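You operate a simulated robot arm through the tools that you are given. There is no shell and no other tool.

The job below is to be done with a simulated robot arm. You get a single attempt, and the scene is never put back.

Task
Zero the round gauge, drop the 50 former into the worm, test it and shim out the play.
Fine: one shim in slot 2; test again till it reads 0.0.

Only the result counts: the job must be done as asked and must still hold three seconds after the hand-in. Knocking over, shifting, dropping, spilling or breaking anything else fails it.

Robot
A 7-joint arm with a three-finger gripper, fixed in place. Base frame: the origin is at the foot of the arm, x ahead of it, y to its left, z up; the work surface is at about z = 860. Readings come in mm, rad, newtons and seconds.
Its first joint turns from -2.897 to 2.897 rad. Payload 2.69 kg.
Tool frame: the origin (TCP) lies between the finger pads and is the grasp point; the fingertips stand 30 mm ahead of it; z points along the fingers, y is the line along which they close. Largest opening 128 mm; the body of the gripper starts 117 mm behind the TCP.
Orientation is that of the tool frame in the base frame, as [roll, pitch, yaw] about the fixed x, y, z axes, in that order (R = Rz(yaw) Ry(pitch) Rx(roll)). With the fingers straight down and closing along the base's y, the tool's x points along the base's -x, its y along +y and its z along -z.

Tools
- The arm moves only by the tool servo_tool. Its argument "increments" is a list that holds one entry, the list of rows, each a list of 7 numbers: the closure, from 0 (fully open) to 1 (shut), then the shift along the base's x, y, z in units of 25 mm (1.0 is 25 mm), then the turn, a rotation vector about the base's x, y, z in units of 5 degrees (1.0 is 5 degrees). In form: [[[hand, tx, ty, tz, rx, ry, rz], ...]]. A call has 1 to 20 rows; each row shifts and turns the commanded pose from where the row before left it. A call with a number of a shift or a turn outside -1 to 1 is refused whole. A row lasts 0.2 s, in which the tool goes at most 50 mm and 0.15 rad; a call with a longer step from one row to the next is refused whole, and so is a gripper value outside its range. A pose out of reach is approached as far as the arm can. The call stops where the force on the tool passes 90 N (or 10 N more than at its start, if that is more) or the arm is blocked; 0.2 s more then pass. Each finger halts on what it meets, pressing with about 20 N; the grip force reading is that of the motor and also rises with nothing between the fingers. The clock runs only during rows and for 0.2 s after the last one: add rows that do not move to give the fingers time. The reply holds the time, the measured pose of the TCP, the force on the tool along the base axes, the opening and the grip force, in the units named above and with some noise, with the torque about the TCP (base axes, N m) and any sound that the robot's microphone picked up, and new pictures: "pictures" is both (left out), scene, wrist or none.
- Cameras (640 x 400 px; columns grow to the right, rows downward): "scene" is fixed at [398.5, -499.5, 1620.9]; the picture's right is [0.98, -0.22, 0.00], its down [-0.12, -0.56, -0.82] and it looks along [0.18, 0.80, -0.57] (base axes); focal length 349 px, centre (320, 200). "wrist" rides on the gripper at [58, 54, -131] in the tool frame; the picture's right is [-0.68, 0.74, 0.00], its down [-0.62, -0.57, -0.55] and it looks along [-0.40, -0.37, 0.84] (tool axes); focal length 234 px, centre (320, 200). There is no depth. A picture from a camera that has moved, and an enlarged one, comes with that camera's place and axes in the base frame and with its lens.
- move_column(by): slides the trunk up (or, below 0, down) by that many mm; the arm rides with it, the base frame stays. It gives what a move gives, with no picture.
- zoom(camera, box): a new picture of the part [left, top, right, bottom] of that camera's present view, enlarged. It takes no simulated time.
- job_done(): hands the job in; it is judged then, once.

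Places have to be worked out from the pictures, the camera data and where the tool is seen. Open the gripper and draw the arm clear of the work before you hand the job in, unless the task says otherwise.

The tools are called after "Request:" as a command line: name --argument value ..., lists and objects as JSON in quotes. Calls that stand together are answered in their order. servo_tool: Moves the arm, as the interface text tells. Its arguments: {"type":"object","properties":{"increments":{"type":"array"},"pictures":{"type":"string","enum":["both","scene","wrist","none"]}},"required":["increments"]} The other tools are called the same way: move_column (by) slides the trunk up or down; zoom (camera, box) takes an enlarged picture of a part of a camera's view; job_done () hands the job in.

At the start:

```text
time: 0.0
eef_pos: [599.5, 451.7, 1175.6]
ee_rot: [3.14, 0.0, -3.14]
wrist_force: [-0.2, -0.5, -0.2]
moment: [0.01, -0.01, 0.01]
grip_width: 128.0
grip_force: 0.2
trunk travel left (down, up): [-150.0, 200.0]
```

scene: 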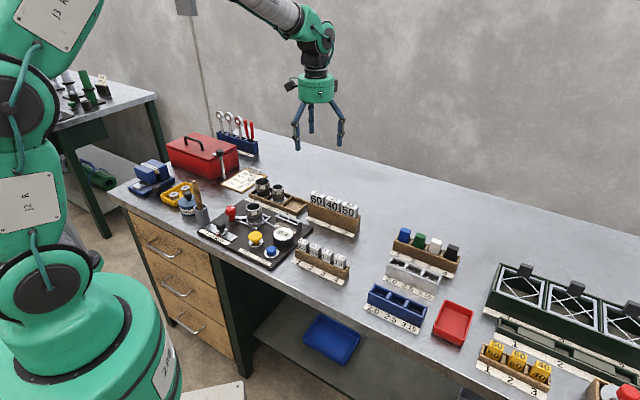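
wrist: 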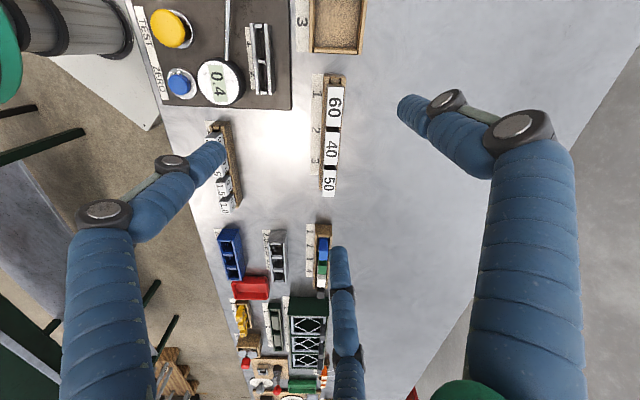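

I begin by looking closely at the bench, before moving anything.

Request:
zoom --camera "scene" --box '[180, 160, 370, 280]'

Request:
zoom --camera "scene" --box '[350, 210, 640, 400]'

Request:
zoom --camera "wrist" --box '[120, 0, 360, 150]'

Request:
zoom --camera "wrist" --box '[180, 100, 380, 225]'

Request:
zoom --camera "scene" --box '[100, 100, 290, 220]'

```text
3.33 times, centred on (275, 220) of scene
camera zoom: at [398.5, -499.5, 1620.9], right [0.98, -0.22, 0.0], down [-0.12, -0.56, -0.82], along [0.18, 0.8, -0.57], focal length 1165 px, centre (470, 133)
```

zoom: 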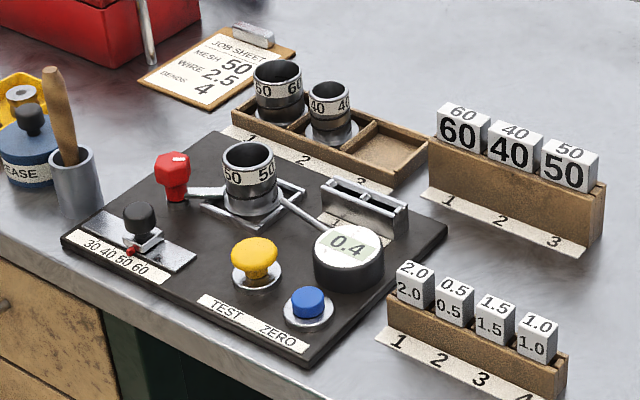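

```text
2.11 times, centred on (495, 305) of scene
camera zoom: at [398.5, -499.5, 1620.9], right [0.98, -0.22, 0.0], down [-0.12, -0.56, -0.82], along [0.18, 0.8, -0.57], focal length 736 px, centre (-48, -21)
```

zoom: 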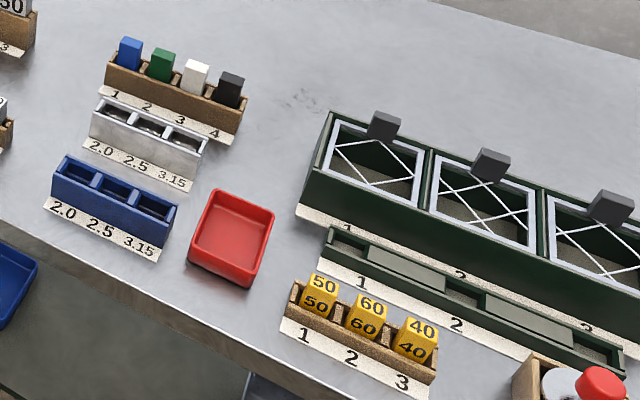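

```text
2.67 times, centred on (240, 75) of wrist
camera zoom: at [542.9, 505.6, 1307.1], right [0.68, 0.74, 0.0], down [0.62, -0.57, 0.55], along [0.4, -0.37, -0.84], focal length 624 px, centre (533, 533)
```

zoom: 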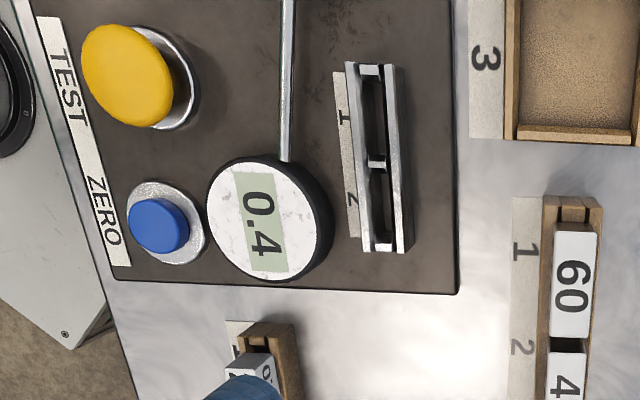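

```text
3.20 times, centred on (280, 162) of wrist
camera zoom: at [542.9, 505.6, 1307.1], right [0.68, 0.74, 0.0], down [0.62, -0.57, 0.55], along [0.4, -0.37, -0.84], focal length 749 px, centre (448, 320)
```

zoom: 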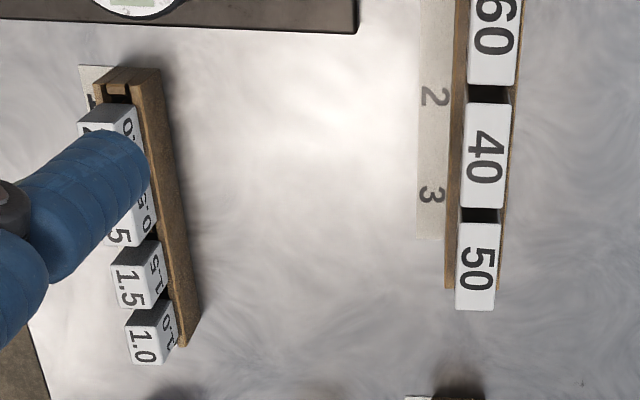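

```text
3.33 times, centred on (195, 160) of scene
camera zoom: at [398.5, -499.5, 1620.9], right [0.98, -0.22, 0.0], down [-0.12, -0.56, -0.82], along [0.18, 0.8, -0.57], focal length 1165 px, centre (737, 333)
```

zoom: 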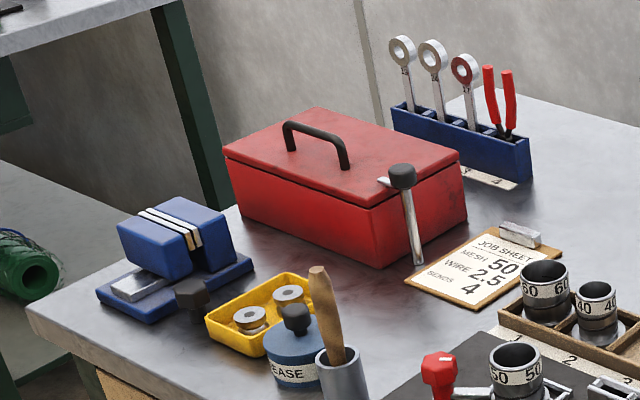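

The bench has a fixture with TEST (yellow) and ZERO (blue) buttons, a gauge reading 0.4, a worm marked 50 and a two-slot shim holder. The former rack (60/40/50) and shim rack (2.0/0.5/1.5/1.0) stand beside it. The hand looks three-pronged in the pictures, so I half-close it in free air to see how it closes.

Request:
servo_tool --increments '[[[0.7, 0, 0, 0, 0, 0, 0], [0.7, 0, 0, 0, 0, 0, 0], [0.7, 0, 0, 0, 0, 0, 0], [0.7, 0, 0, 0, 0, 0, 0]]]'

Request:
servo_tool --increments '[[[1, 0, 0, 0, 0, 0, 0], [1, 0, 0, 0, 0, 0, 0], [1, 0, 0, 0, 0, 0, 0]]]'

```text
time: 1.0
eef_pos: [601.3, 452.6, 1174.5]
ee_rot: [3.14, 0.001, -3.14]
wrist_force: [-0.3, 0.1, 0.1]
moment: [0.01, -0.04, 0.01]
grip_width: 38.4
grip_force: 0.1
trunk travel left (down, up): [-150.0, 200.0]
camera wrist: at [542.9, 505.6, 1307.0], right [0.68, 0.74, 0.0], down [0.62, -0.57, 0.55], along [0.4, -0.37, -0.84], focal length 234 px, centre (320, 200)
```

scene: 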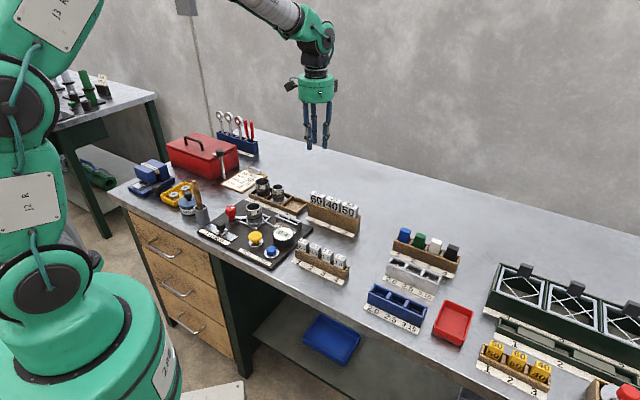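
wrist: 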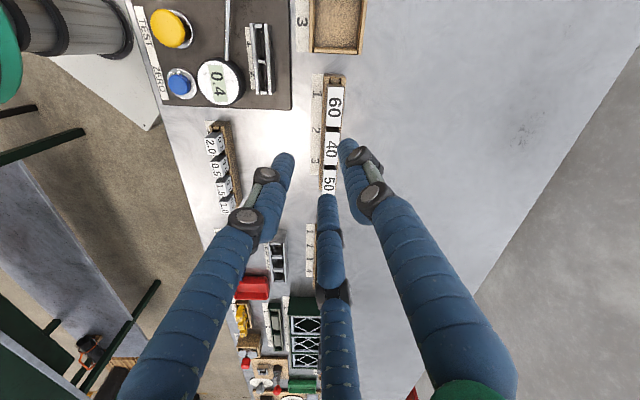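

```text
time: 1.8
eef_pos: [599.8, 453.0, 1175.9]
ee_rot: [-3.141, -0.001, -3.141]
wrist_force: [0.3, 0.0, -0.3]
moment: [0.0, -0.01, 0.01]
grip_width: 2.3
grip_force: 19.9
trunk travel left (down, up): [-150.0, 200.0]
camera wrist: at [542.9, 505.7, 1307.1], right [0.68, 0.74, 0.0], down [0.62, -0.57, 0.55], along [0.4, -0.37, -0.84], focal length 234 px, centre (320, 200)
```

scene: 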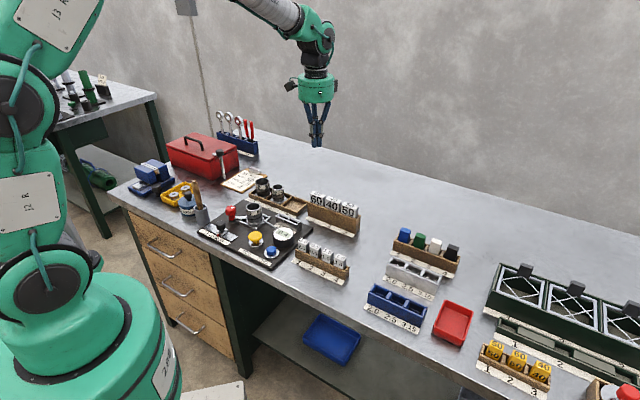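
wrist: 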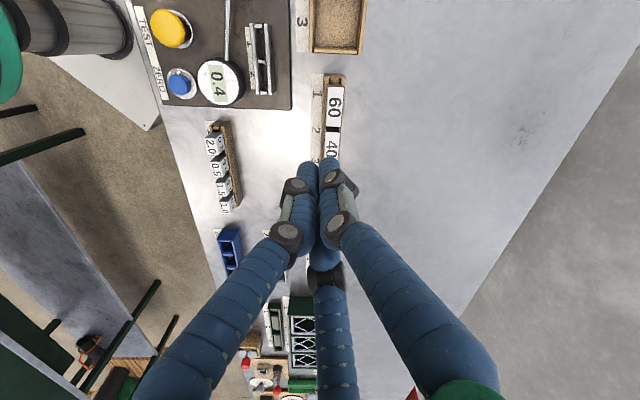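

The closure works as a centring grip. Next I move across, staying high, for a wrist-camera look over the fixture and racks.

Request:
servo_tool --increments '[[[0, -0.986, 0.343, 0, 0, 0, 0], [0, -0.986, 0.343, 0, 0, 0, 0], [0, -0.986, 0.343, 0, 0, 0, 0], [0, -0.986, 0.343, 0, 0, 0, 0], [0, -0.986, 0.343, 0, 0, 0, 0], [0, -0.986, 0.343, 0, 0, 0, 0], [0, -0.986, 0.343, 0, 0, 0, 0], [0, -0.986, 0.343, 0, 0, 0, 0], [0, -0.986, 0.343, 0, 0, 0, 0], [0, -0.986, 0.343, 0, 0, 0, 0], [0, -0.986, 0.343, 0, 0, 0, 0], [0, -0.986, 0.343, 0, 0, 0, 0], [0, -0.986, 0.343, 0, 0, 0, 0], [0, -0.986, 0.343, 0, 0, 0, 0], [0, 0, 0, 0, 0, 0, 0]]]'

```text
time: 5.0
eef_pos: [259.6, 568.2, 1171.0]
ee_rot: [-3.137, -0.003, 3.138]
wrist_force: [-0.3, 0.2, -0.5]
moment: [0.01, -0.02, -0.02]
grip_width: 128.1
grip_force: 0.1
trunk travel left (down, up): [-150.0, 200.0]
camera wrist: at [201.1, 623.8, 1301.9], right [0.68, 0.73, -0.01], down [0.61, -0.56, 0.55], along [0.4, -0.38, -0.83], focal length 234 px, centre (320, 200)
```

scene: 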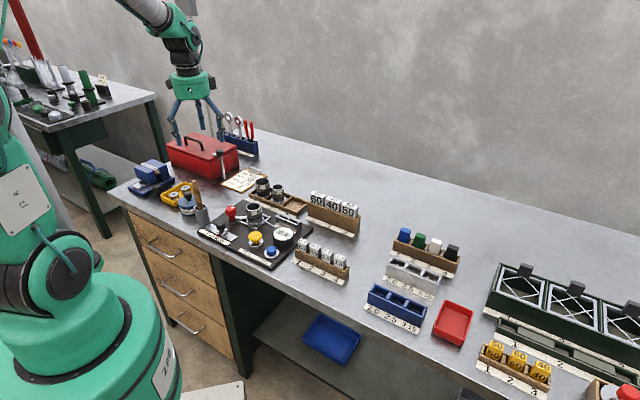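
wrist: 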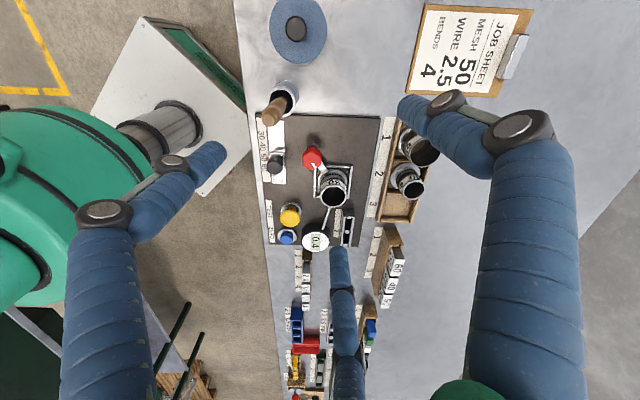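

Request:
zoom --camera "wrist" --box '[240, 110, 416, 220]'

Request:
zoom --camera "wrist" --box '[256, 180, 416, 280]'

Request:
zoom --camera "scene" --box '[196, 176, 308, 246]'

Request:
zoom --camera "scene" --box '[250, 220, 362, 290]'

```text
3.64 times, centred on (328, 165) of wrist
camera zoom: at [201.1, 623.8, 1301.9], right [0.68, 0.73, -0.01], down [0.61, -0.56, 0.55], along [0.4, -0.38, -0.83], focal length 852 px, centre (291, 327)
```

zoom: 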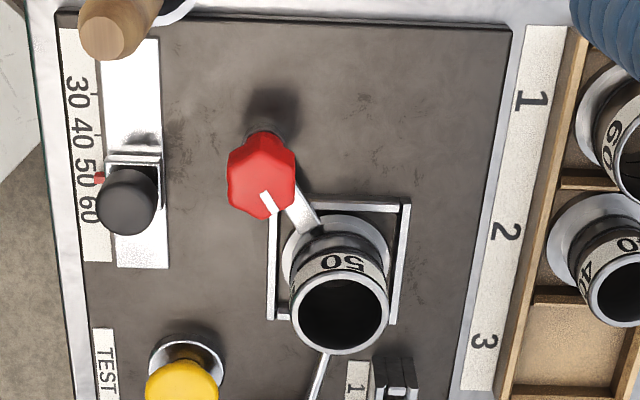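

```text
4.00 times, centred on (336, 230) of wrist
camera zoom: at [201.1, 623.8, 1301.9], right [0.68, 0.73, -0.01], down [0.61, -0.56, 0.55], along [0.4, -0.38, -0.83], focal length 937 px, centre (256, 80)
```

zoom: 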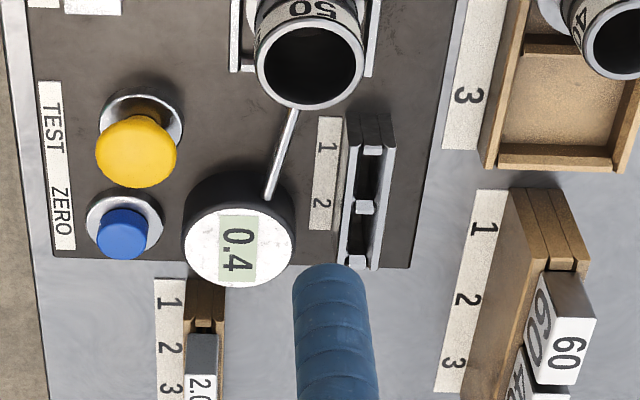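

```text
5.71 times, centred on (252, 211) of scene
camera zoom: at [398.5, -499.5, 1620.9], right [0.98, -0.22, 0.0], down [-0.12, -0.56, -0.82], along [0.18, 0.8, -0.57], focal length 1996 px, centre (709, 137)
```

zoom: 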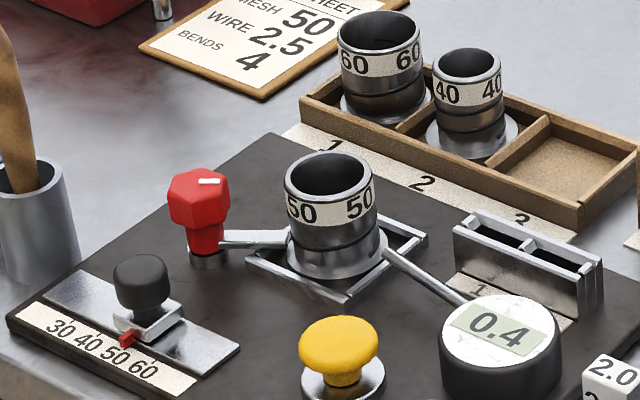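

```text
5.71 times, centred on (306, 255) of scene
camera zoom: at [398.5, -499.5, 1620.9], right [0.98, -0.22, 0.0], down [-0.12, -0.56, -0.82], along [0.18, 0.8, -0.57], focal length 1996 px, centre (400, -114)
```

zoom: 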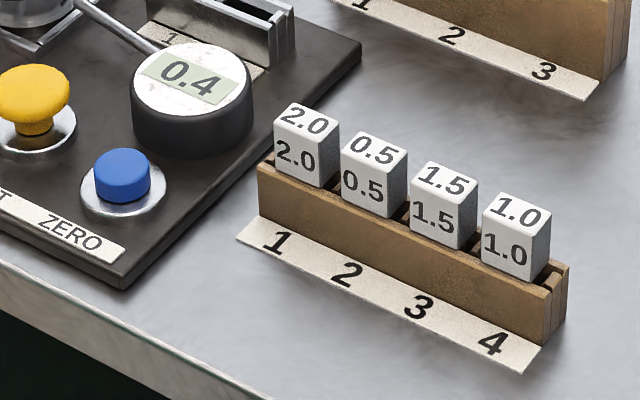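

The blue ZERO button triangulates to about (427, 301, 893), the worm rim to about (390, 480, 930) and the 50 former's top to about (698, 385, 955). The bench runs about -46° in the base frame. I close the fingers, turn the tool by -45° and go above the ZERO button.

Request:
servo_tool --increments '[[[1, 0.576, -0.903, 0, 0, 0, -1], [1, 0.576, -0.903, 0, 0, 0, -1], [1, 0.576, -0.903, 0, 0, 0, -1], [1, 0.576, -0.903, 0, 0, 0, -1], [1, 0.576, -0.903, 0, 0, 0, -1], [1, 0.576, -0.903, 0, 0, 0, -1], [1, 0.576, -0.903, 0, 0, 0, -1], [1, 0.576, -0.903, 0, 0, 0, -1], [1, 0.576, -0.903, 0, 0, 0, -1], [1, 0.576, -0.903, 0, 0, 0, 0], [1, 0.576, -0.903, 0, 0, 0, 0], [1, 0.576, -0.903, 0, 0, 0, 0], [1, 0, 0, -0.6, 0, 0, 0], [1, 0, 0, -1, 0, 0, 0], [1, 0, 0, -1, 0, 0, 0], [1, 0, 0, -1, 0, 0, 0], [1, 0, 0, -1, 0, 0, 0], [1, 0, 0, 0, 0, 0, 0], [1, 0, 0, 0, 0, 0, 0]]]'

```text
time: 9.0
eef_pos: [428.3, 300.6, 1059.2]
ee_rot: [-3.141, -0.001, 2.356]
wrist_force: [-0.8, -0.3, 0.7]
moment: [0.01, 0.02, 0.02]
grip_width: 2.4
grip_force: 19.4
trunk travel left (down, up): [-150.0, 200.0]
camera wrist: at [425.9, 379.8, 1191.5], right [1.0, 0.04, 0.0], down [0.04, -0.84, 0.55], along [0.02, -0.55, -0.84], focal length 234 px, centre (320, 200)
```

scene: 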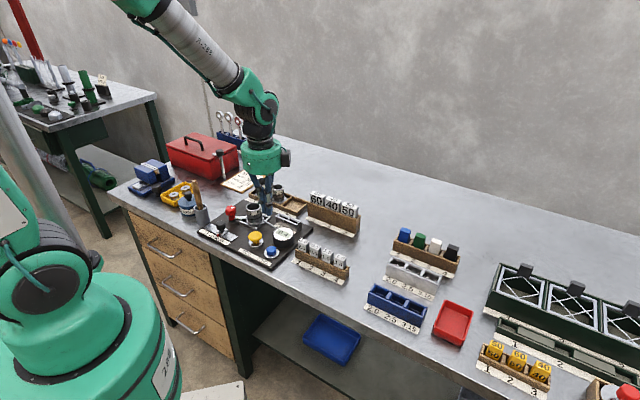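
wrist: 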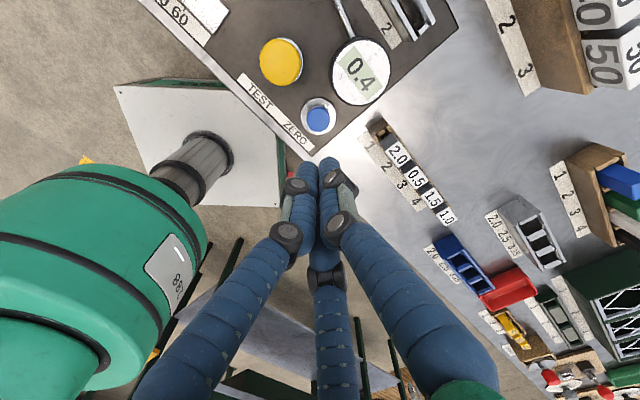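

The pose is settled and accurate, and the button in this view refines to about (426.5, 303). I descend to just above it.

Request:
servo_tool --increments '[[[1, -0.06, 0.09, -1, 0, 0, 0], [1, 0, 0, -1, 0, 0, 0], [1, 0, 0, -1, 0, 0, 0], [1, 0, 0, -1, 0, 0, 0], [1, 0, 0, -0.6, 0, 0, 0], [1, 0, 0, -0.2, 0, 0, 0], [1, 0, 0, 0, 0, 0, 0]]]'

Request:
zoom --camera "scene" --box '[210, 190, 322, 260]'

Request:
zoom --camera "wrist" --box '[220, 60, 420, 185]'

```text
time: 10.6
eef_pos: [427.4, 303.9, 940.6]
ee_rot: [3.141, 0.0, 2.358]
wrist_force: [0.3, 0.7, -0.4]
moment: [0.0, 0.04, 0.04]
grip_width: 2.3
grip_force: 19.9
trunk travel left (down, up): [-150.0, 200.0]
camera wrist: at [424.8, 383.1, 1072.5], right [1.0, 0.04, 0.0], down [0.04, -0.84, 0.55], along [0.02, -0.55, -0.84], focal length 234 px, centre (320, 200)
```

scene: 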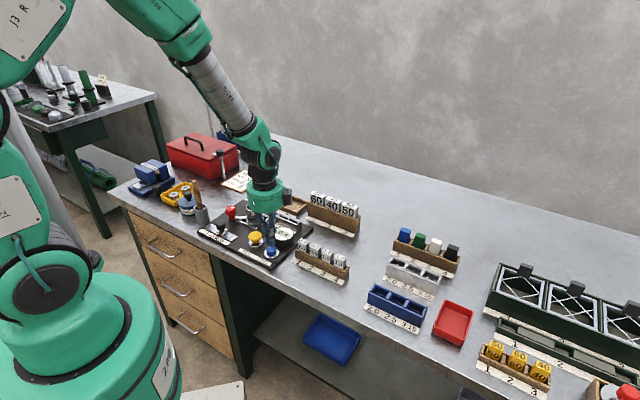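
wrist: 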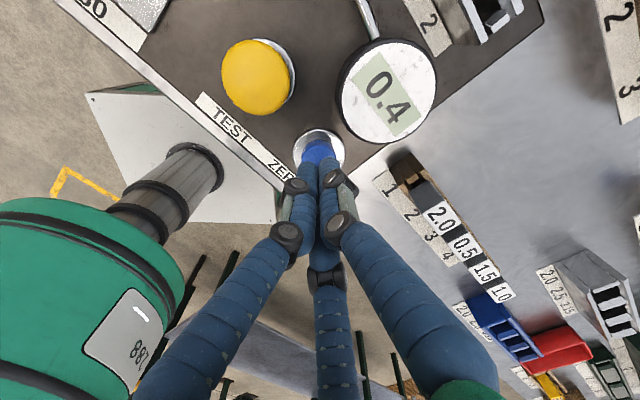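

```text
5.71 times, centred on (266, 225) of scene
camera zoom: at [398.5, -499.5, 1620.9], right [0.98, -0.22, 0.0], down [-0.12, -0.56, -0.82], along [0.18, 0.8, -0.57], focal length 1996 px, centre (629, 57)
```

zoom: 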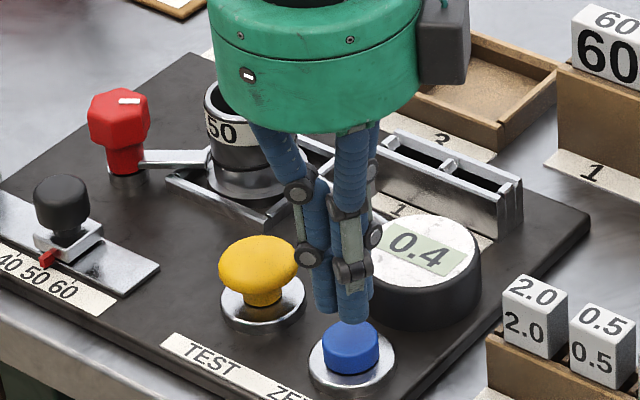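

```text
3.20 times, centred on (320, 122) of wrist
camera zoom: at [424.8, 383.1, 1072.5], right [1.0, 0.04, 0.0], down [0.04, -0.84, 0.55], along [0.02, -0.55, -0.84], focal length 749 px, centre (320, 448)
```

zoom: 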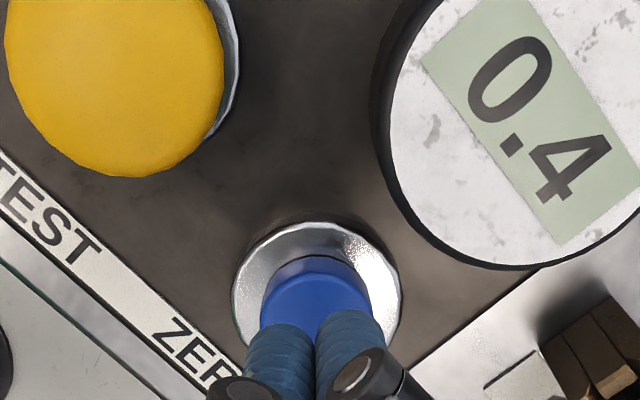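

The fingertips are centred about 17 mm over the blue button. I lower slowly in small steps and watch force and sound.

Request:
servo_tool --increments '[[[1, 0, 0, -0.4, 0, 0, 0], [1, 0, 0, -0.12, 0, 0, 0], [1, 0, 0, -0.12, 0, 0, 0], [1, 0, 0, -0.08, 0, 0, 0], [1, 0, 0, -0.08, 0, 0, 0]]]' --pictures "wrist"

```text
time: 11.8
eef_pos: [427.3, 303.5, 920.3]
ee_rot: [-3.141, -0.001, 2.357]
wrist_force: [-0.2, 0.5, -1.1]
moment: [-0.01, 0.02, 0.04]
grip_width: 2.4
grip_force: 20.4
trunk travel left (down, up): [-150.0, 200.0]
camera wrist: at [424.6, 383.1, 1052.3], right [1.0, 0.04, 0.0], down [0.04, -0.84, 0.55], along [0.02, -0.55, -0.84], focal length 234 px, centre (320, 200)
```

wrist: 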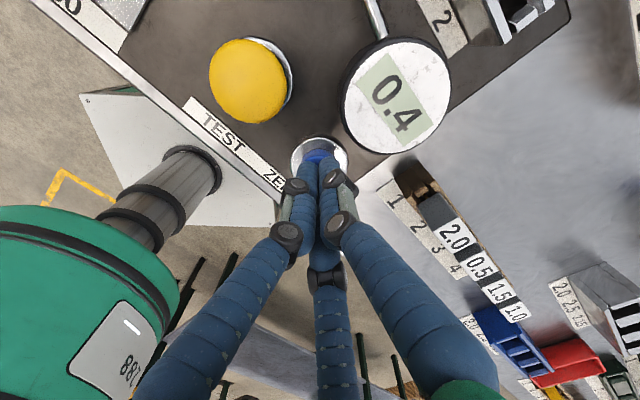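

No contact force yet at TCP z=920. I continue in 2 mm steps.

Request:
servo_tool --increments '[[[1, 0, 0, -0.08, 0, 0, 0], [1, 0, 0, -0.08, 0, 0, 0], [1, 0, 0, -0.08, 0, 0, 0]]]' --pictures "wrist"

```text
time: 12.6
eef_pos: [428.6, 302.6, 915.6]
ee_rot: [3.14, -0.001, 2.355]
wrist_force: [1.1, 2.1, 4.6]
moment: [0.05, 0.0, 0.01]
grip_width: 6.0
grip_force: 31.5
trunk travel left (down, up): [-150.0, 200.0]
heard: click
camera wrist: at [424.6, 382.4, 1047.0], right [1.0, 0.04, 0.0], down [0.04, -0.84, 0.55], along [0.02, -0.55, -0.84], focal length 234 px, centre (320, 200)
```

wrist: 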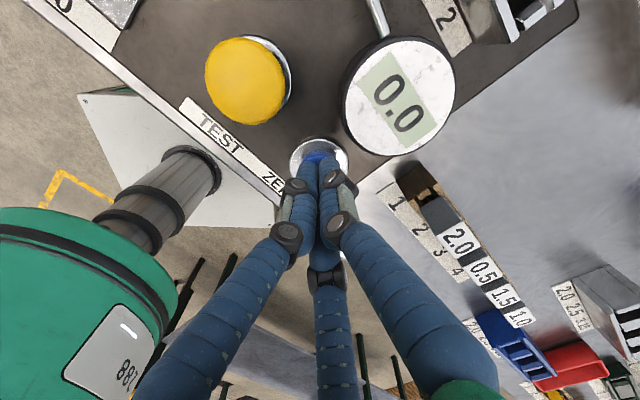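

It clicked and the gauge reads 0.0, so zeroing is done. I lift straight up, open the fingers and move above the 50 former for a close look.

Request:
servo_tool --increments '[[[1, 0, 0, 1, 0, 0, 0], [1, 0, 0, 1, 0, 0, 0], [1, 0, 0, 1, 0, 0, 0], [1, 0, 0, 1, 0, 0, 0], [1, 0, 0, 1, 0, 0, 0], [1, 0, 0, 1, 0, 0, 0], [1, 0, 0, 1, 0, 0, 0], [0, 0, 0, 1, 0, 0, 0], [0, 0.985, 0.298, 0, 0, 0, 0], [0, 0.985, 0.298, 0, 0, 0, 0], [0, 0.985, 0.298, 0, 0, 0, 0], [0, 0.985, 0.298, 0, 0, 0, 0], [0, 0.985, 0.298, 0, 0, 0, 0], [0, 0.985, 0.298, 0, 0, 0, 0], [0, 0.985, 0.298, 0, 0, 0, 0], [0, 0.985, 0.298, 0, 0, 0, 0], [0, 0.985, 0.298, 0, 0, 0, 0], [0, 0.985, 0.298, 0, 0, 0, 0], [0, 0.985, 0.298, 0, 0, 0, 0], [0, 0, 0, 0, 0, 0, 0]]]'

Request:
zoom --camera "wrist" --box '[200, 50, 440, 200]'

Request:
zoom --camera "scene" --box '[285, 175, 381, 235]'

Request:
zoom --camera "scene" --box '[196, 180, 356, 280]'

```text
time: 16.8
eef_pos: [700.8, 385.1, 1114.2]
ee_rot: [-3.14, 0.001, 2.355]
wrist_force: [0.9, 0.6, -0.7]
moment: [0.01, 0.03, 0.01]
grip_width: 128.2
grip_force: 0.0
trunk travel left (down, up): [-150.0, 200.0]
camera wrist: at [697.1, 464.6, 1245.7], right [1.0, 0.04, 0.0], down [0.04, -0.84, 0.55], along [0.02, -0.55, -0.84], focal length 234 px, centre (320, 200)
```

scene: 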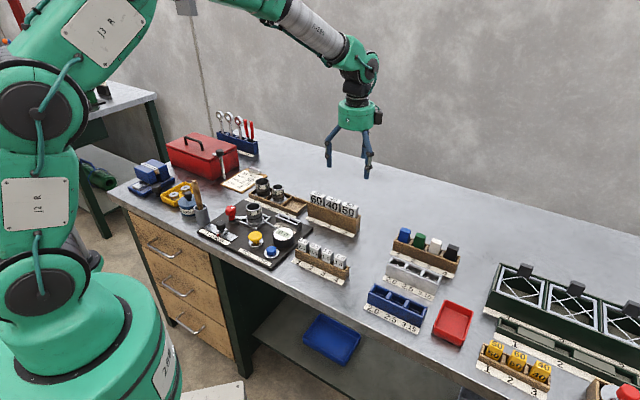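
wrist: 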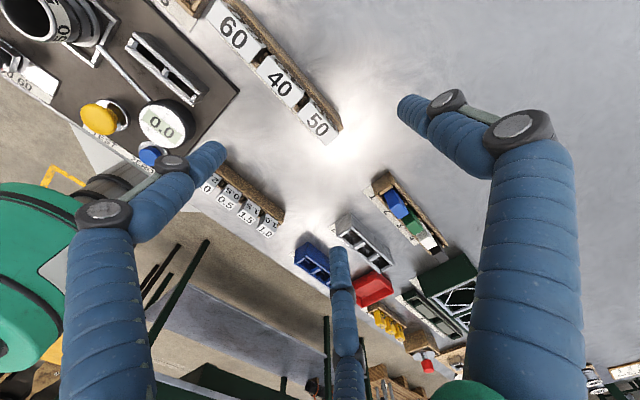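

```text
2.67 times, centred on (320, 125) of wrist
camera zoom: at [697.1, 464.6, 1245.7], right [1.0, 0.04, 0.0], down [0.04, -0.84, 0.55], along [0.02, -0.55, -0.84], focal length 624 px, centre (320, 400)
```

zoom: 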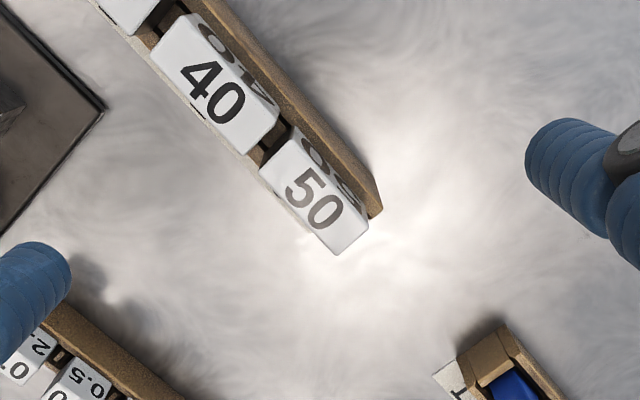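

```text
6.67 times, centred on (333, 205) of scene
camera zoom: at [398.5, -499.5, 1620.9], right [0.98, -0.22, 0.0], down [-0.12, -0.56, -0.82], along [0.18, 0.8, -0.57], focal length 2329 px, centre (233, 167)
```

zoom: 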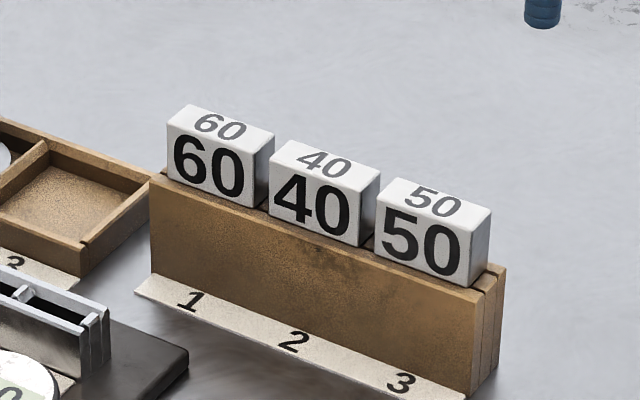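

```text
4.00 times, centred on (276, 230) of scene
camera zoom: at [398.5, -499.5, 1620.9], right [0.98, -0.22, 0.0], down [-0.12, -0.56, -0.82], along [0.18, 0.8, -0.57], focal length 1398 px, centre (496, 80)
```

zoom: 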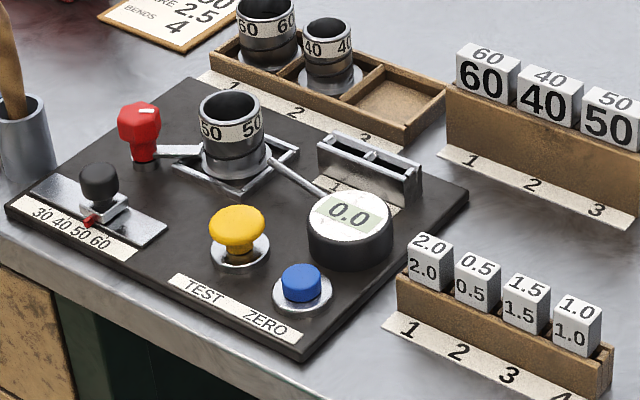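

The 50 former's head is about 50 × 25 × 30 mm with its top near z≈955, centred near (697.7, 384) and aligned at -45°, so my closing line matches its short side. I come down to just above it, open, and check alignment.

Request:
servo_tool --increments '[[[0, 0, 0, -1, 0, 0, 0], [0, 0, 0, -1, 0, 0, 0], [0, 0, 0, -1, 0, 0, 0], [0.3, 0, 0, -0.6, 0, 0, 0], [0.4, 0, 0, 0, 0, 0, 0], [0.4, 0, 0, 0, 0, 0, 0]]]'

Request:
zoom --camera "wrist" --box '[200, 50, 440, 200]'

Request:
zoom --camera "scene" --box '[285, 165, 381, 225]'

```text
time: 18.2
eef_pos: [699.3, 384.5, 1026.0]
ee_rot: [3.141, -0.001, 2.356]
wrist_force: [0.0, -0.6, 0.0]
moment: [0.04, -0.03, -0.02]
grip_width: 76.6
grip_force: 0.1
trunk travel left (down, up): [-150.0, 200.0]
camera wrist: at [695.8, 463.4, 1157.1], right [1.0, 0.04, 0.0], down [0.04, -0.84, 0.55], along [0.02, -0.55, -0.84], focal length 234 px, centre (320, 200)
```

scene: 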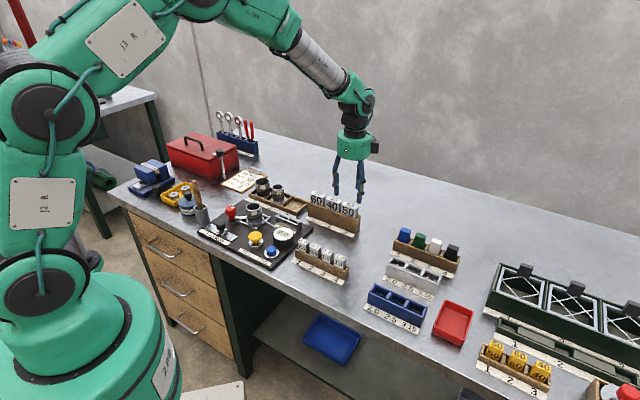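
wrist: 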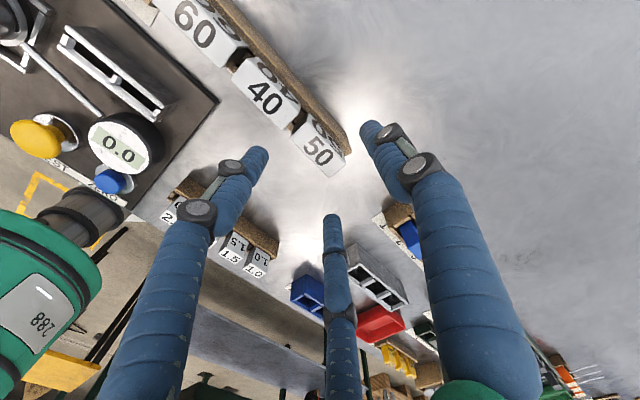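

```text
2.67 times, centred on (320, 125) of wrist
camera zoom: at [695.8, 463.4, 1157.1], right [1.0, 0.04, 0.0], down [0.04, -0.84, 0.55], along [0.02, -0.55, -0.84], focal length 624 px, centre (320, 400)
```

zoom: 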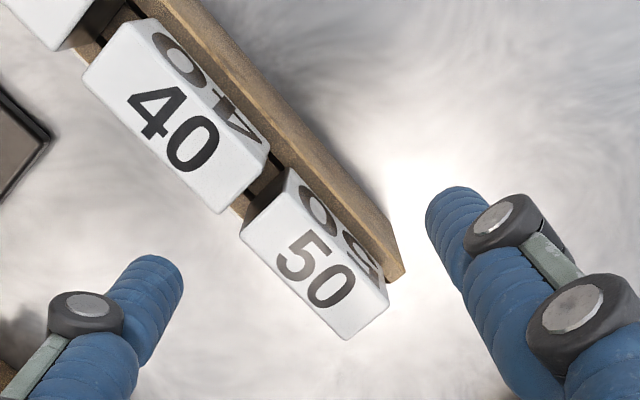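

```text
6.67 times, centred on (333, 195) of scene
camera zoom: at [398.5, -499.5, 1620.9], right [0.98, -0.22, 0.0], down [-0.12, -0.56, -0.82], along [0.18, 0.8, -0.57], focal length 2329 px, centre (233, 233)
```

zoom: 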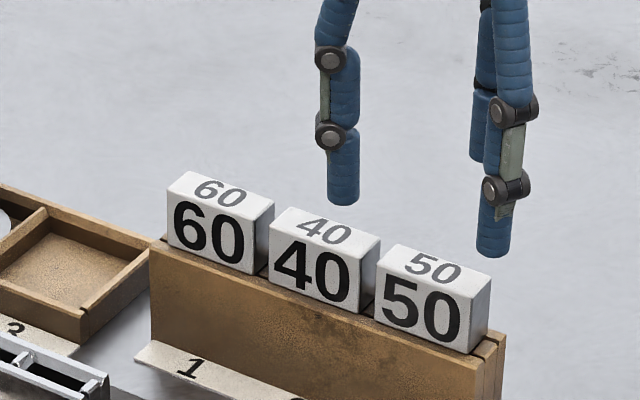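

The TCP at (699.3, 384.5) is centred on the head to within 1 mm. I descend until the fingertips overlap the head by about 22 mm, staying above the rack, then close.

Request:
servo_tool --increments '[[[0.4, -0.03, 0.02, -0.9, 0, 0, 0], [0.4, 0, 0, -0.9, 0, 0, 0], [0.4, 0, 0, -0.5, 0, 0, 0], [0.4, 0, 0, -0.4, 0, 0, 0], [0.4, 0, 0, 0, 0, 0, 0]]]'

Request:
zoom --camera "scene" --box '[285, 165, 381, 225]'

```text
time: 19.4
eef_pos: [698.6, 384.5, 956.6]
ee_rot: [3.141, 0.0, 2.356]
wrist_force: [-0.6, 0.2, 1.3]
moment: [0.0, -0.02, -0.03]
grip_width: 77.0
grip_force: 0.1
trunk travel left (down, up): [-150.0, 200.0]
camera wrist: at [694.9, 465.0, 1088.8], right [1.0, 0.04, 0.0], down [0.04, -0.84, 0.55], along [0.02, -0.55, -0.84], focal length 234 px, centre (320, 200)
```

scene: 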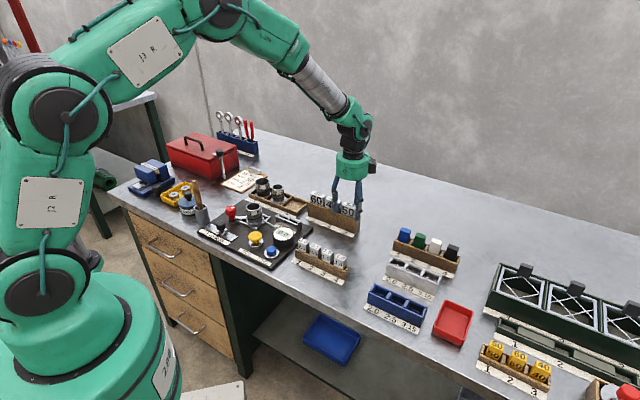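
wrist: 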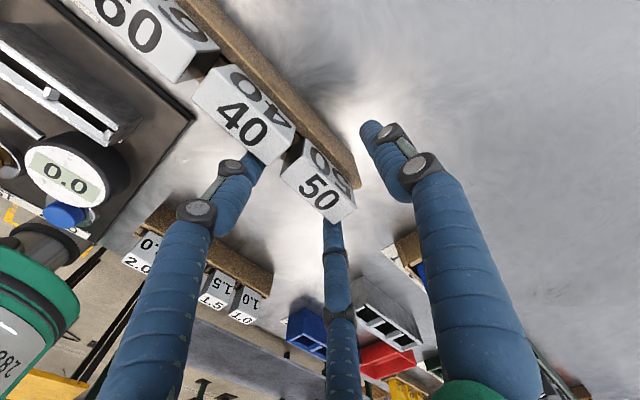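

```text
6.67 times, centred on (333, 195) of scene
camera zoom: at [398.5, -499.5, 1620.9], right [0.98, -0.22, 0.0], down [-0.12, -0.56, -0.82], along [0.18, 0.8, -0.57], focal length 2329 px, centre (233, 233)
```

zoom: 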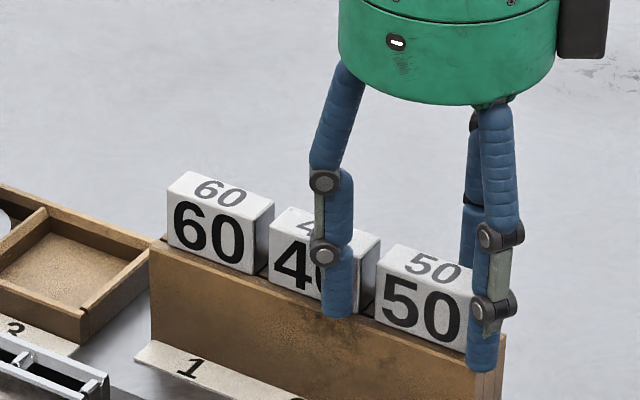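

The prongs are clear of the neighbours. I close on the head.

Request:
servo_tool --increments '[[[0.6, 0, 0, 0, 0, 0, 0], [0.8, 0, 0, 0, 0, 0, 0], [1, 0, 0, 0, 0, 0, 0], [1, 0, 0, 0, 0, 0, 0], [1, 0, 0, 0, 0, 0, 0]]]'

Request:
zoom --camera "scene" --box '[285, 165, 381, 225]'

```text
time: 20.6
eef_pos: [698.1, 382.0, 957.5]
ee_rot: [-3.139, -0.002, 2.357]
wrist_force: [2.9, -44.7, -0.7]
moment: [-1.73, -0.16, 0.7]
grip_width: 38.1
grip_force: 20.1
trunk travel left (down, up): [-150.0, 200.0]
camera wrist: at [694.9, 461.7, 1088.5], right [1.0, 0.04, 0.0], down [0.04, -0.83, 0.55], along [0.02, -0.55, -0.84], focal length 234 px, centre (320, 200)
```

scene: 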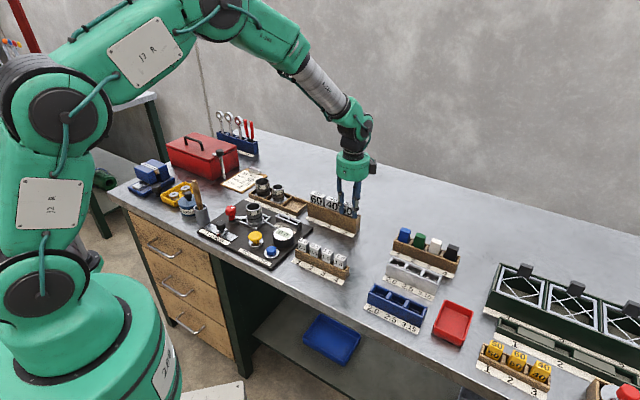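
wrist: 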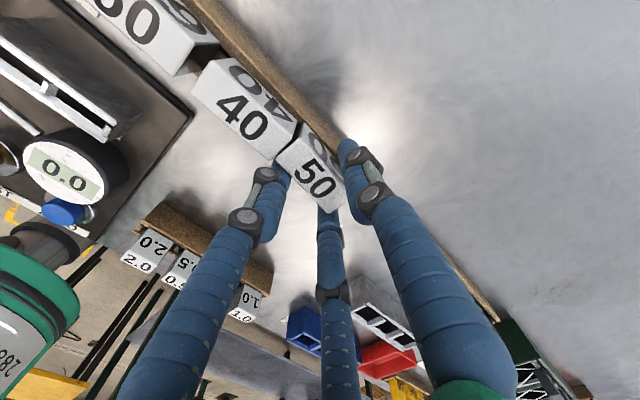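

```text
6.67 times, centred on (333, 195) of scene
camera zoom: at [398.5, -499.5, 1620.9], right [0.98, -0.22, 0.0], down [-0.12, -0.56, -0.82], along [0.18, 0.8, -0.57], focal length 2329 px, centre (233, 233)
```

zoom: 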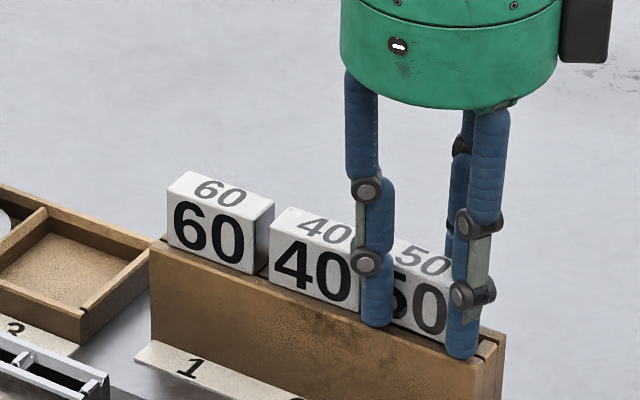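

The grip stopped at 38 mm with a 45 N side force. The prongs really do close like a three-jaw hand, and the front-right one is pushing the head sideways. I open again at once and re-examine.

Request:
servo_tool --increments '[[[0.6, 0, 0, 0, 0, 0, 0], [0.4, 0, 0, 0, 0, 0, 0], [0.4, 0, 0, 0, 0, 0, 0], [0.4, 0, 0, 0, 0, 0, 0]]]'

Request:
zoom --camera "scene" --box '[285, 165, 381, 225]'

Request:
zoom --camera "wrist" --box '[180, 90, 420, 240]'

```text
time: 21.6
eef_pos: [698.2, 386.1, 956.2]
ee_rot: [3.142, 0.0, 2.357]
wrist_force: [-0.4, -0.2, 1.0]
moment: [-0.03, -0.04, 0.03]
grip_width: 76.9
grip_force: 0.1
trunk travel left (down, up): [-150.0, 200.0]
camera wrist: at [694.8, 465.0, 1089.1], right [1.0, 0.04, 0.0], down [0.04, -0.84, 0.55], along [0.02, -0.55, -0.84], focal length 234 px, centre (320, 200)
```

scene: 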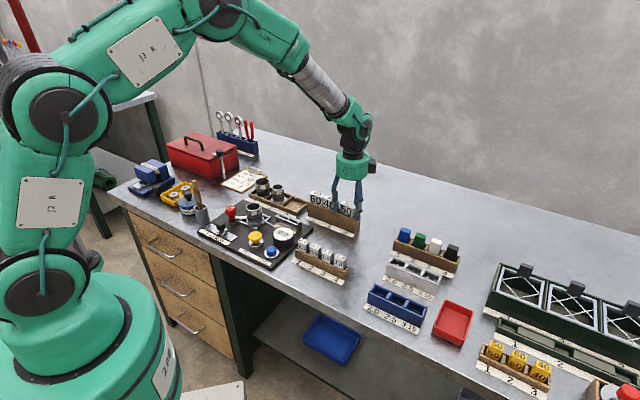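
wrist: 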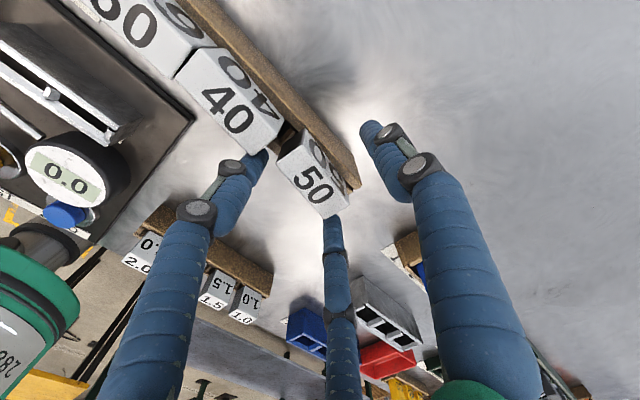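

```text
6.67 times, centred on (333, 195) of scene
camera zoom: at [398.5, -499.5, 1620.9], right [0.98, -0.22, 0.0], down [-0.12, -0.56, -0.82], along [0.18, 0.8, -0.57], focal length 2329 px, centre (233, 233)
```

zoom: 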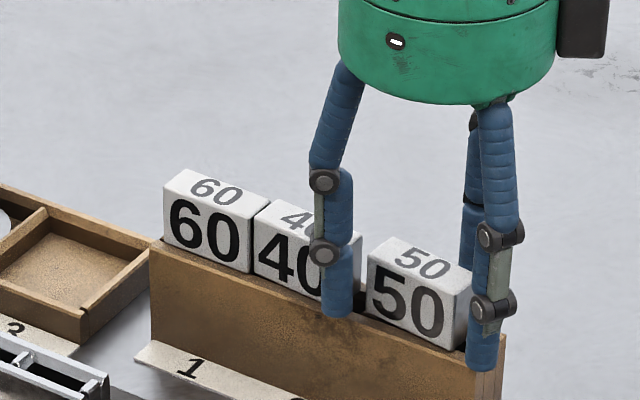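

```text
2.67 times, centred on (300, 165) of wrist
camera zoom: at [694.8, 465.0, 1089.1], right [1.0, 0.04, 0.0], down [0.04, -0.84, 0.55], along [0.02, -0.55, -0.84], focal length 624 px, centre (373, 293)
```

zoom: 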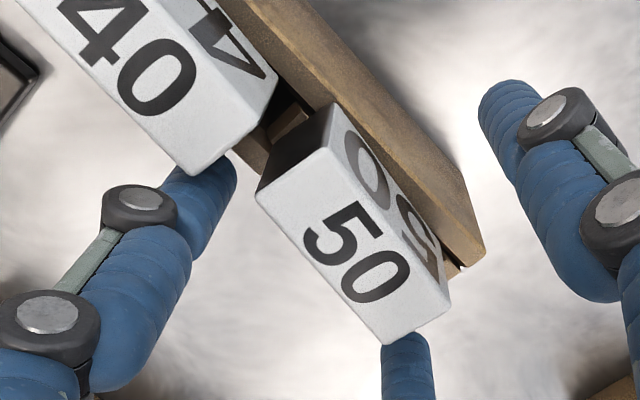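

Opening showed it is a true three-jaw hand: one prong on each of three sides at 120°. Prong contact nudged the 50 about 5 mm and the 40 about 7 mm along their slots, and all are still seated. The proper hold is one prong on the free end of the head and the other two across its long faces, which needs the tool turned by +30°. I raise straight up and turn.

Request:
servo_tool --increments '[[[0.4, 0, 0, 1, 0, 0, 0], [0.4, 0, 0, 1, 0, 0, 0], [0.4, 0, 0, 1, 0, 0, 0], [0.4, 0, 0, 0.2, 0, 0, 1], [0.4, 0, 0, 0, 0, 0, 1], [0.4, 0, 0, 0, 0, 0, 1], [0.4, 0, 0, 0, 0, 0, 1], [0.4, 0, 0, 0, 0, 0, 1], [0.4, 0, 0, 0, 0, 0, 1], [0.4, 0, 0, 0, 0, 0, 0], [0.4, 0, 0, 0, 0, 0, 0]]]'

Request:
zoom --camera "scene" --box '[285, 165, 381, 225]'

Request:
zoom --camera "wrist" --box '[200, 50, 440, 200]'

```text
time: 24.0
eef_pos: [698.5, 384.6, 1036.5]
ee_rot: [-3.141, -0.002, 2.881]
wrist_force: [0.3, 0.6, 0.3]
moment: [0.0, 0.03, 0.01]
grip_width: 76.9
grip_force: 0.0
trunk travel left (down, up): [-150.0, 200.0]
camera wrist: at [655.5, 452.1, 1168.4], right [0.84, 0.54, 0.0], down [0.45, -0.71, 0.55], along [0.29, -0.46, -0.84], focal length 234 px, centre (320, 200)
```

scene: 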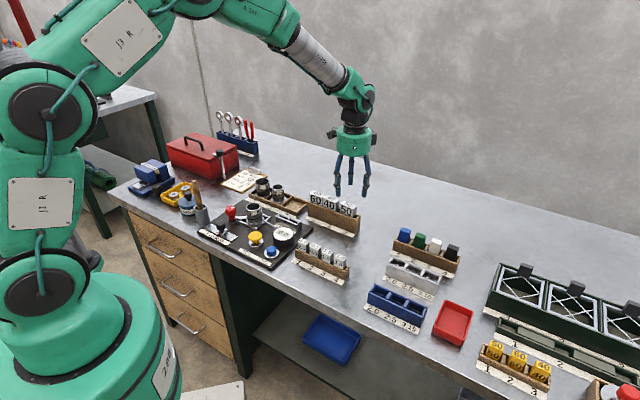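
wrist: 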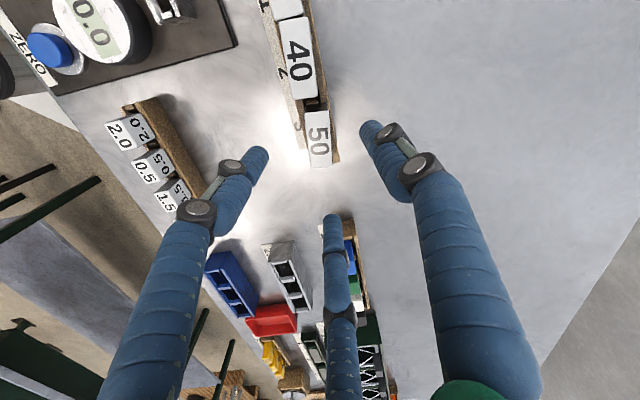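

```text
6.67 times, centred on (333, 195) of scene
camera zoom: at [398.5, -499.5, 1620.9], right [0.98, -0.22, 0.0], down [-0.12, -0.56, -0.82], along [0.18, 0.8, -0.57], focal length 2329 px, centre (233, 233)
```

zoom: 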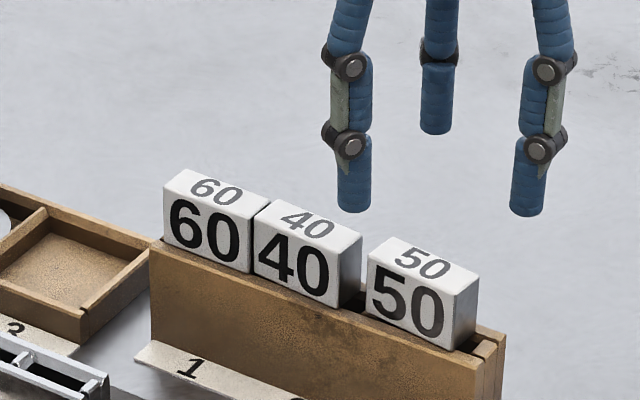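

```text
2.67 times, centred on (320, 125) of wrist
camera zoom: at [655.5, 452.1, 1168.4], right [0.84, 0.54, 0.0], down [0.45, -0.71, 0.55], along [0.29, -0.46, -0.84], focal length 624 px, centre (320, 400)
```

zoom: 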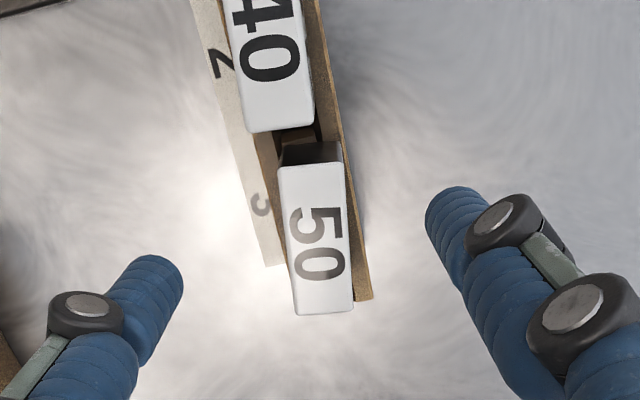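

The 50 head now lies at about (694.2, 388.5), turned to about -51°. I align one prong with its free right end (TCP about (701, 380)), descend to the same height as before, and stop before closing.

Request:
servo_tool --increments '[[[0.4, 0.1, -0.19, -0.5, 0, 0, -1], [0.4, 0, 0, -1, 0, 0, -0.2], [0.4, 0, 0, -0.9, 0, 0, 0], [0.4, 0, 0, -0.5, 0, 0, 0], [0.4, 0, 0, -0.28, 0, 0, 0], [0.4, 0, 0, 0, 0, 0, 0]]]'

Request:
zoom --camera "scene" --box '[285, 165, 381, 225]'

Request:
zoom --camera "wrist" --box '[200, 70, 440, 220]'

```text
time: 25.4
eef_pos: [699.6, 381.7, 956.6]
ee_rot: [3.141, -0.001, 2.775]
wrist_force: [-0.4, -0.8, 0.7]
moment: [0.0, 0.01, 0.04]
grip_width: 76.7
grip_force: 0.0
trunk travel left (down, up): [-150.0, 200.0]
camera wrist: at [664.9, 451.9, 1088.6], right [0.9, 0.45, 0.0], down [0.37, -0.75, 0.55], along [0.24, -0.49, -0.84], focal length 234 px, centre (320, 200)
```

scene: 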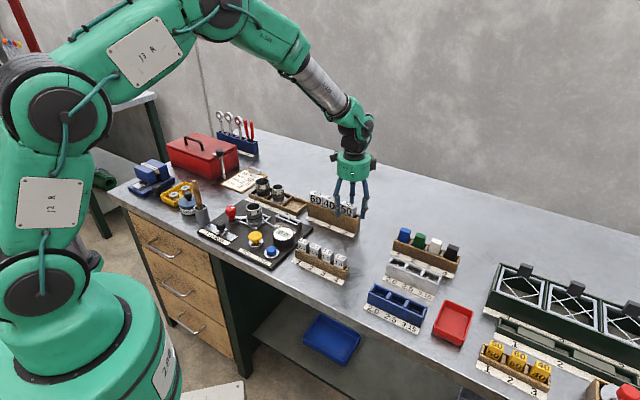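
wrist: 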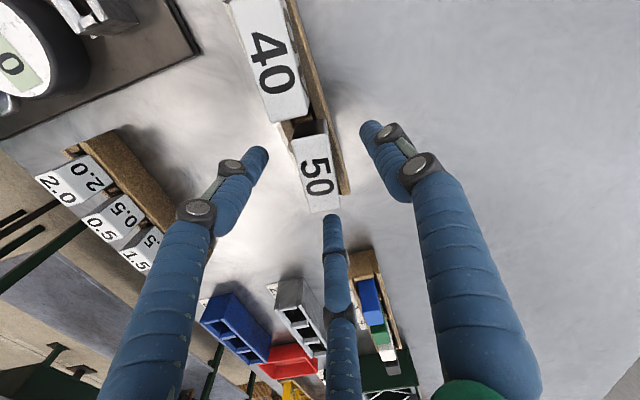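

```text
6.67 times, centred on (333, 195) of scene
camera zoom: at [398.5, -499.5, 1620.9], right [0.98, -0.22, 0.0], down [-0.12, -0.56, -0.82], along [0.18, 0.8, -0.57], focal length 2329 px, centre (233, 233)
```

zoom: 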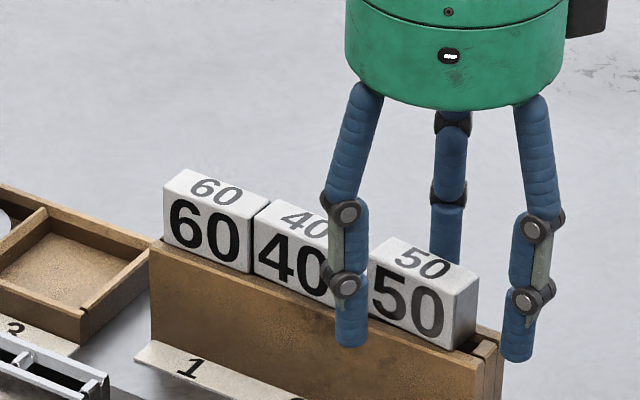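

```text
2.67 times, centred on (320, 145) of wrist
camera zoom: at [664.9, 451.9, 1088.6], right [0.9, 0.45, 0.0], down [0.37, -0.75, 0.55], along [0.24, -0.49, -0.84], focal length 624 px, centre (320, 347)
```

zoom: 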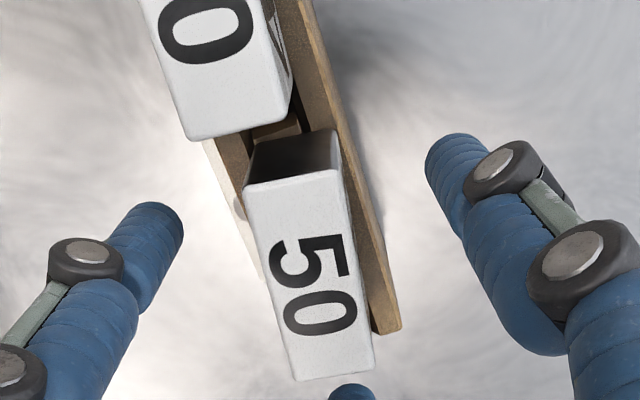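

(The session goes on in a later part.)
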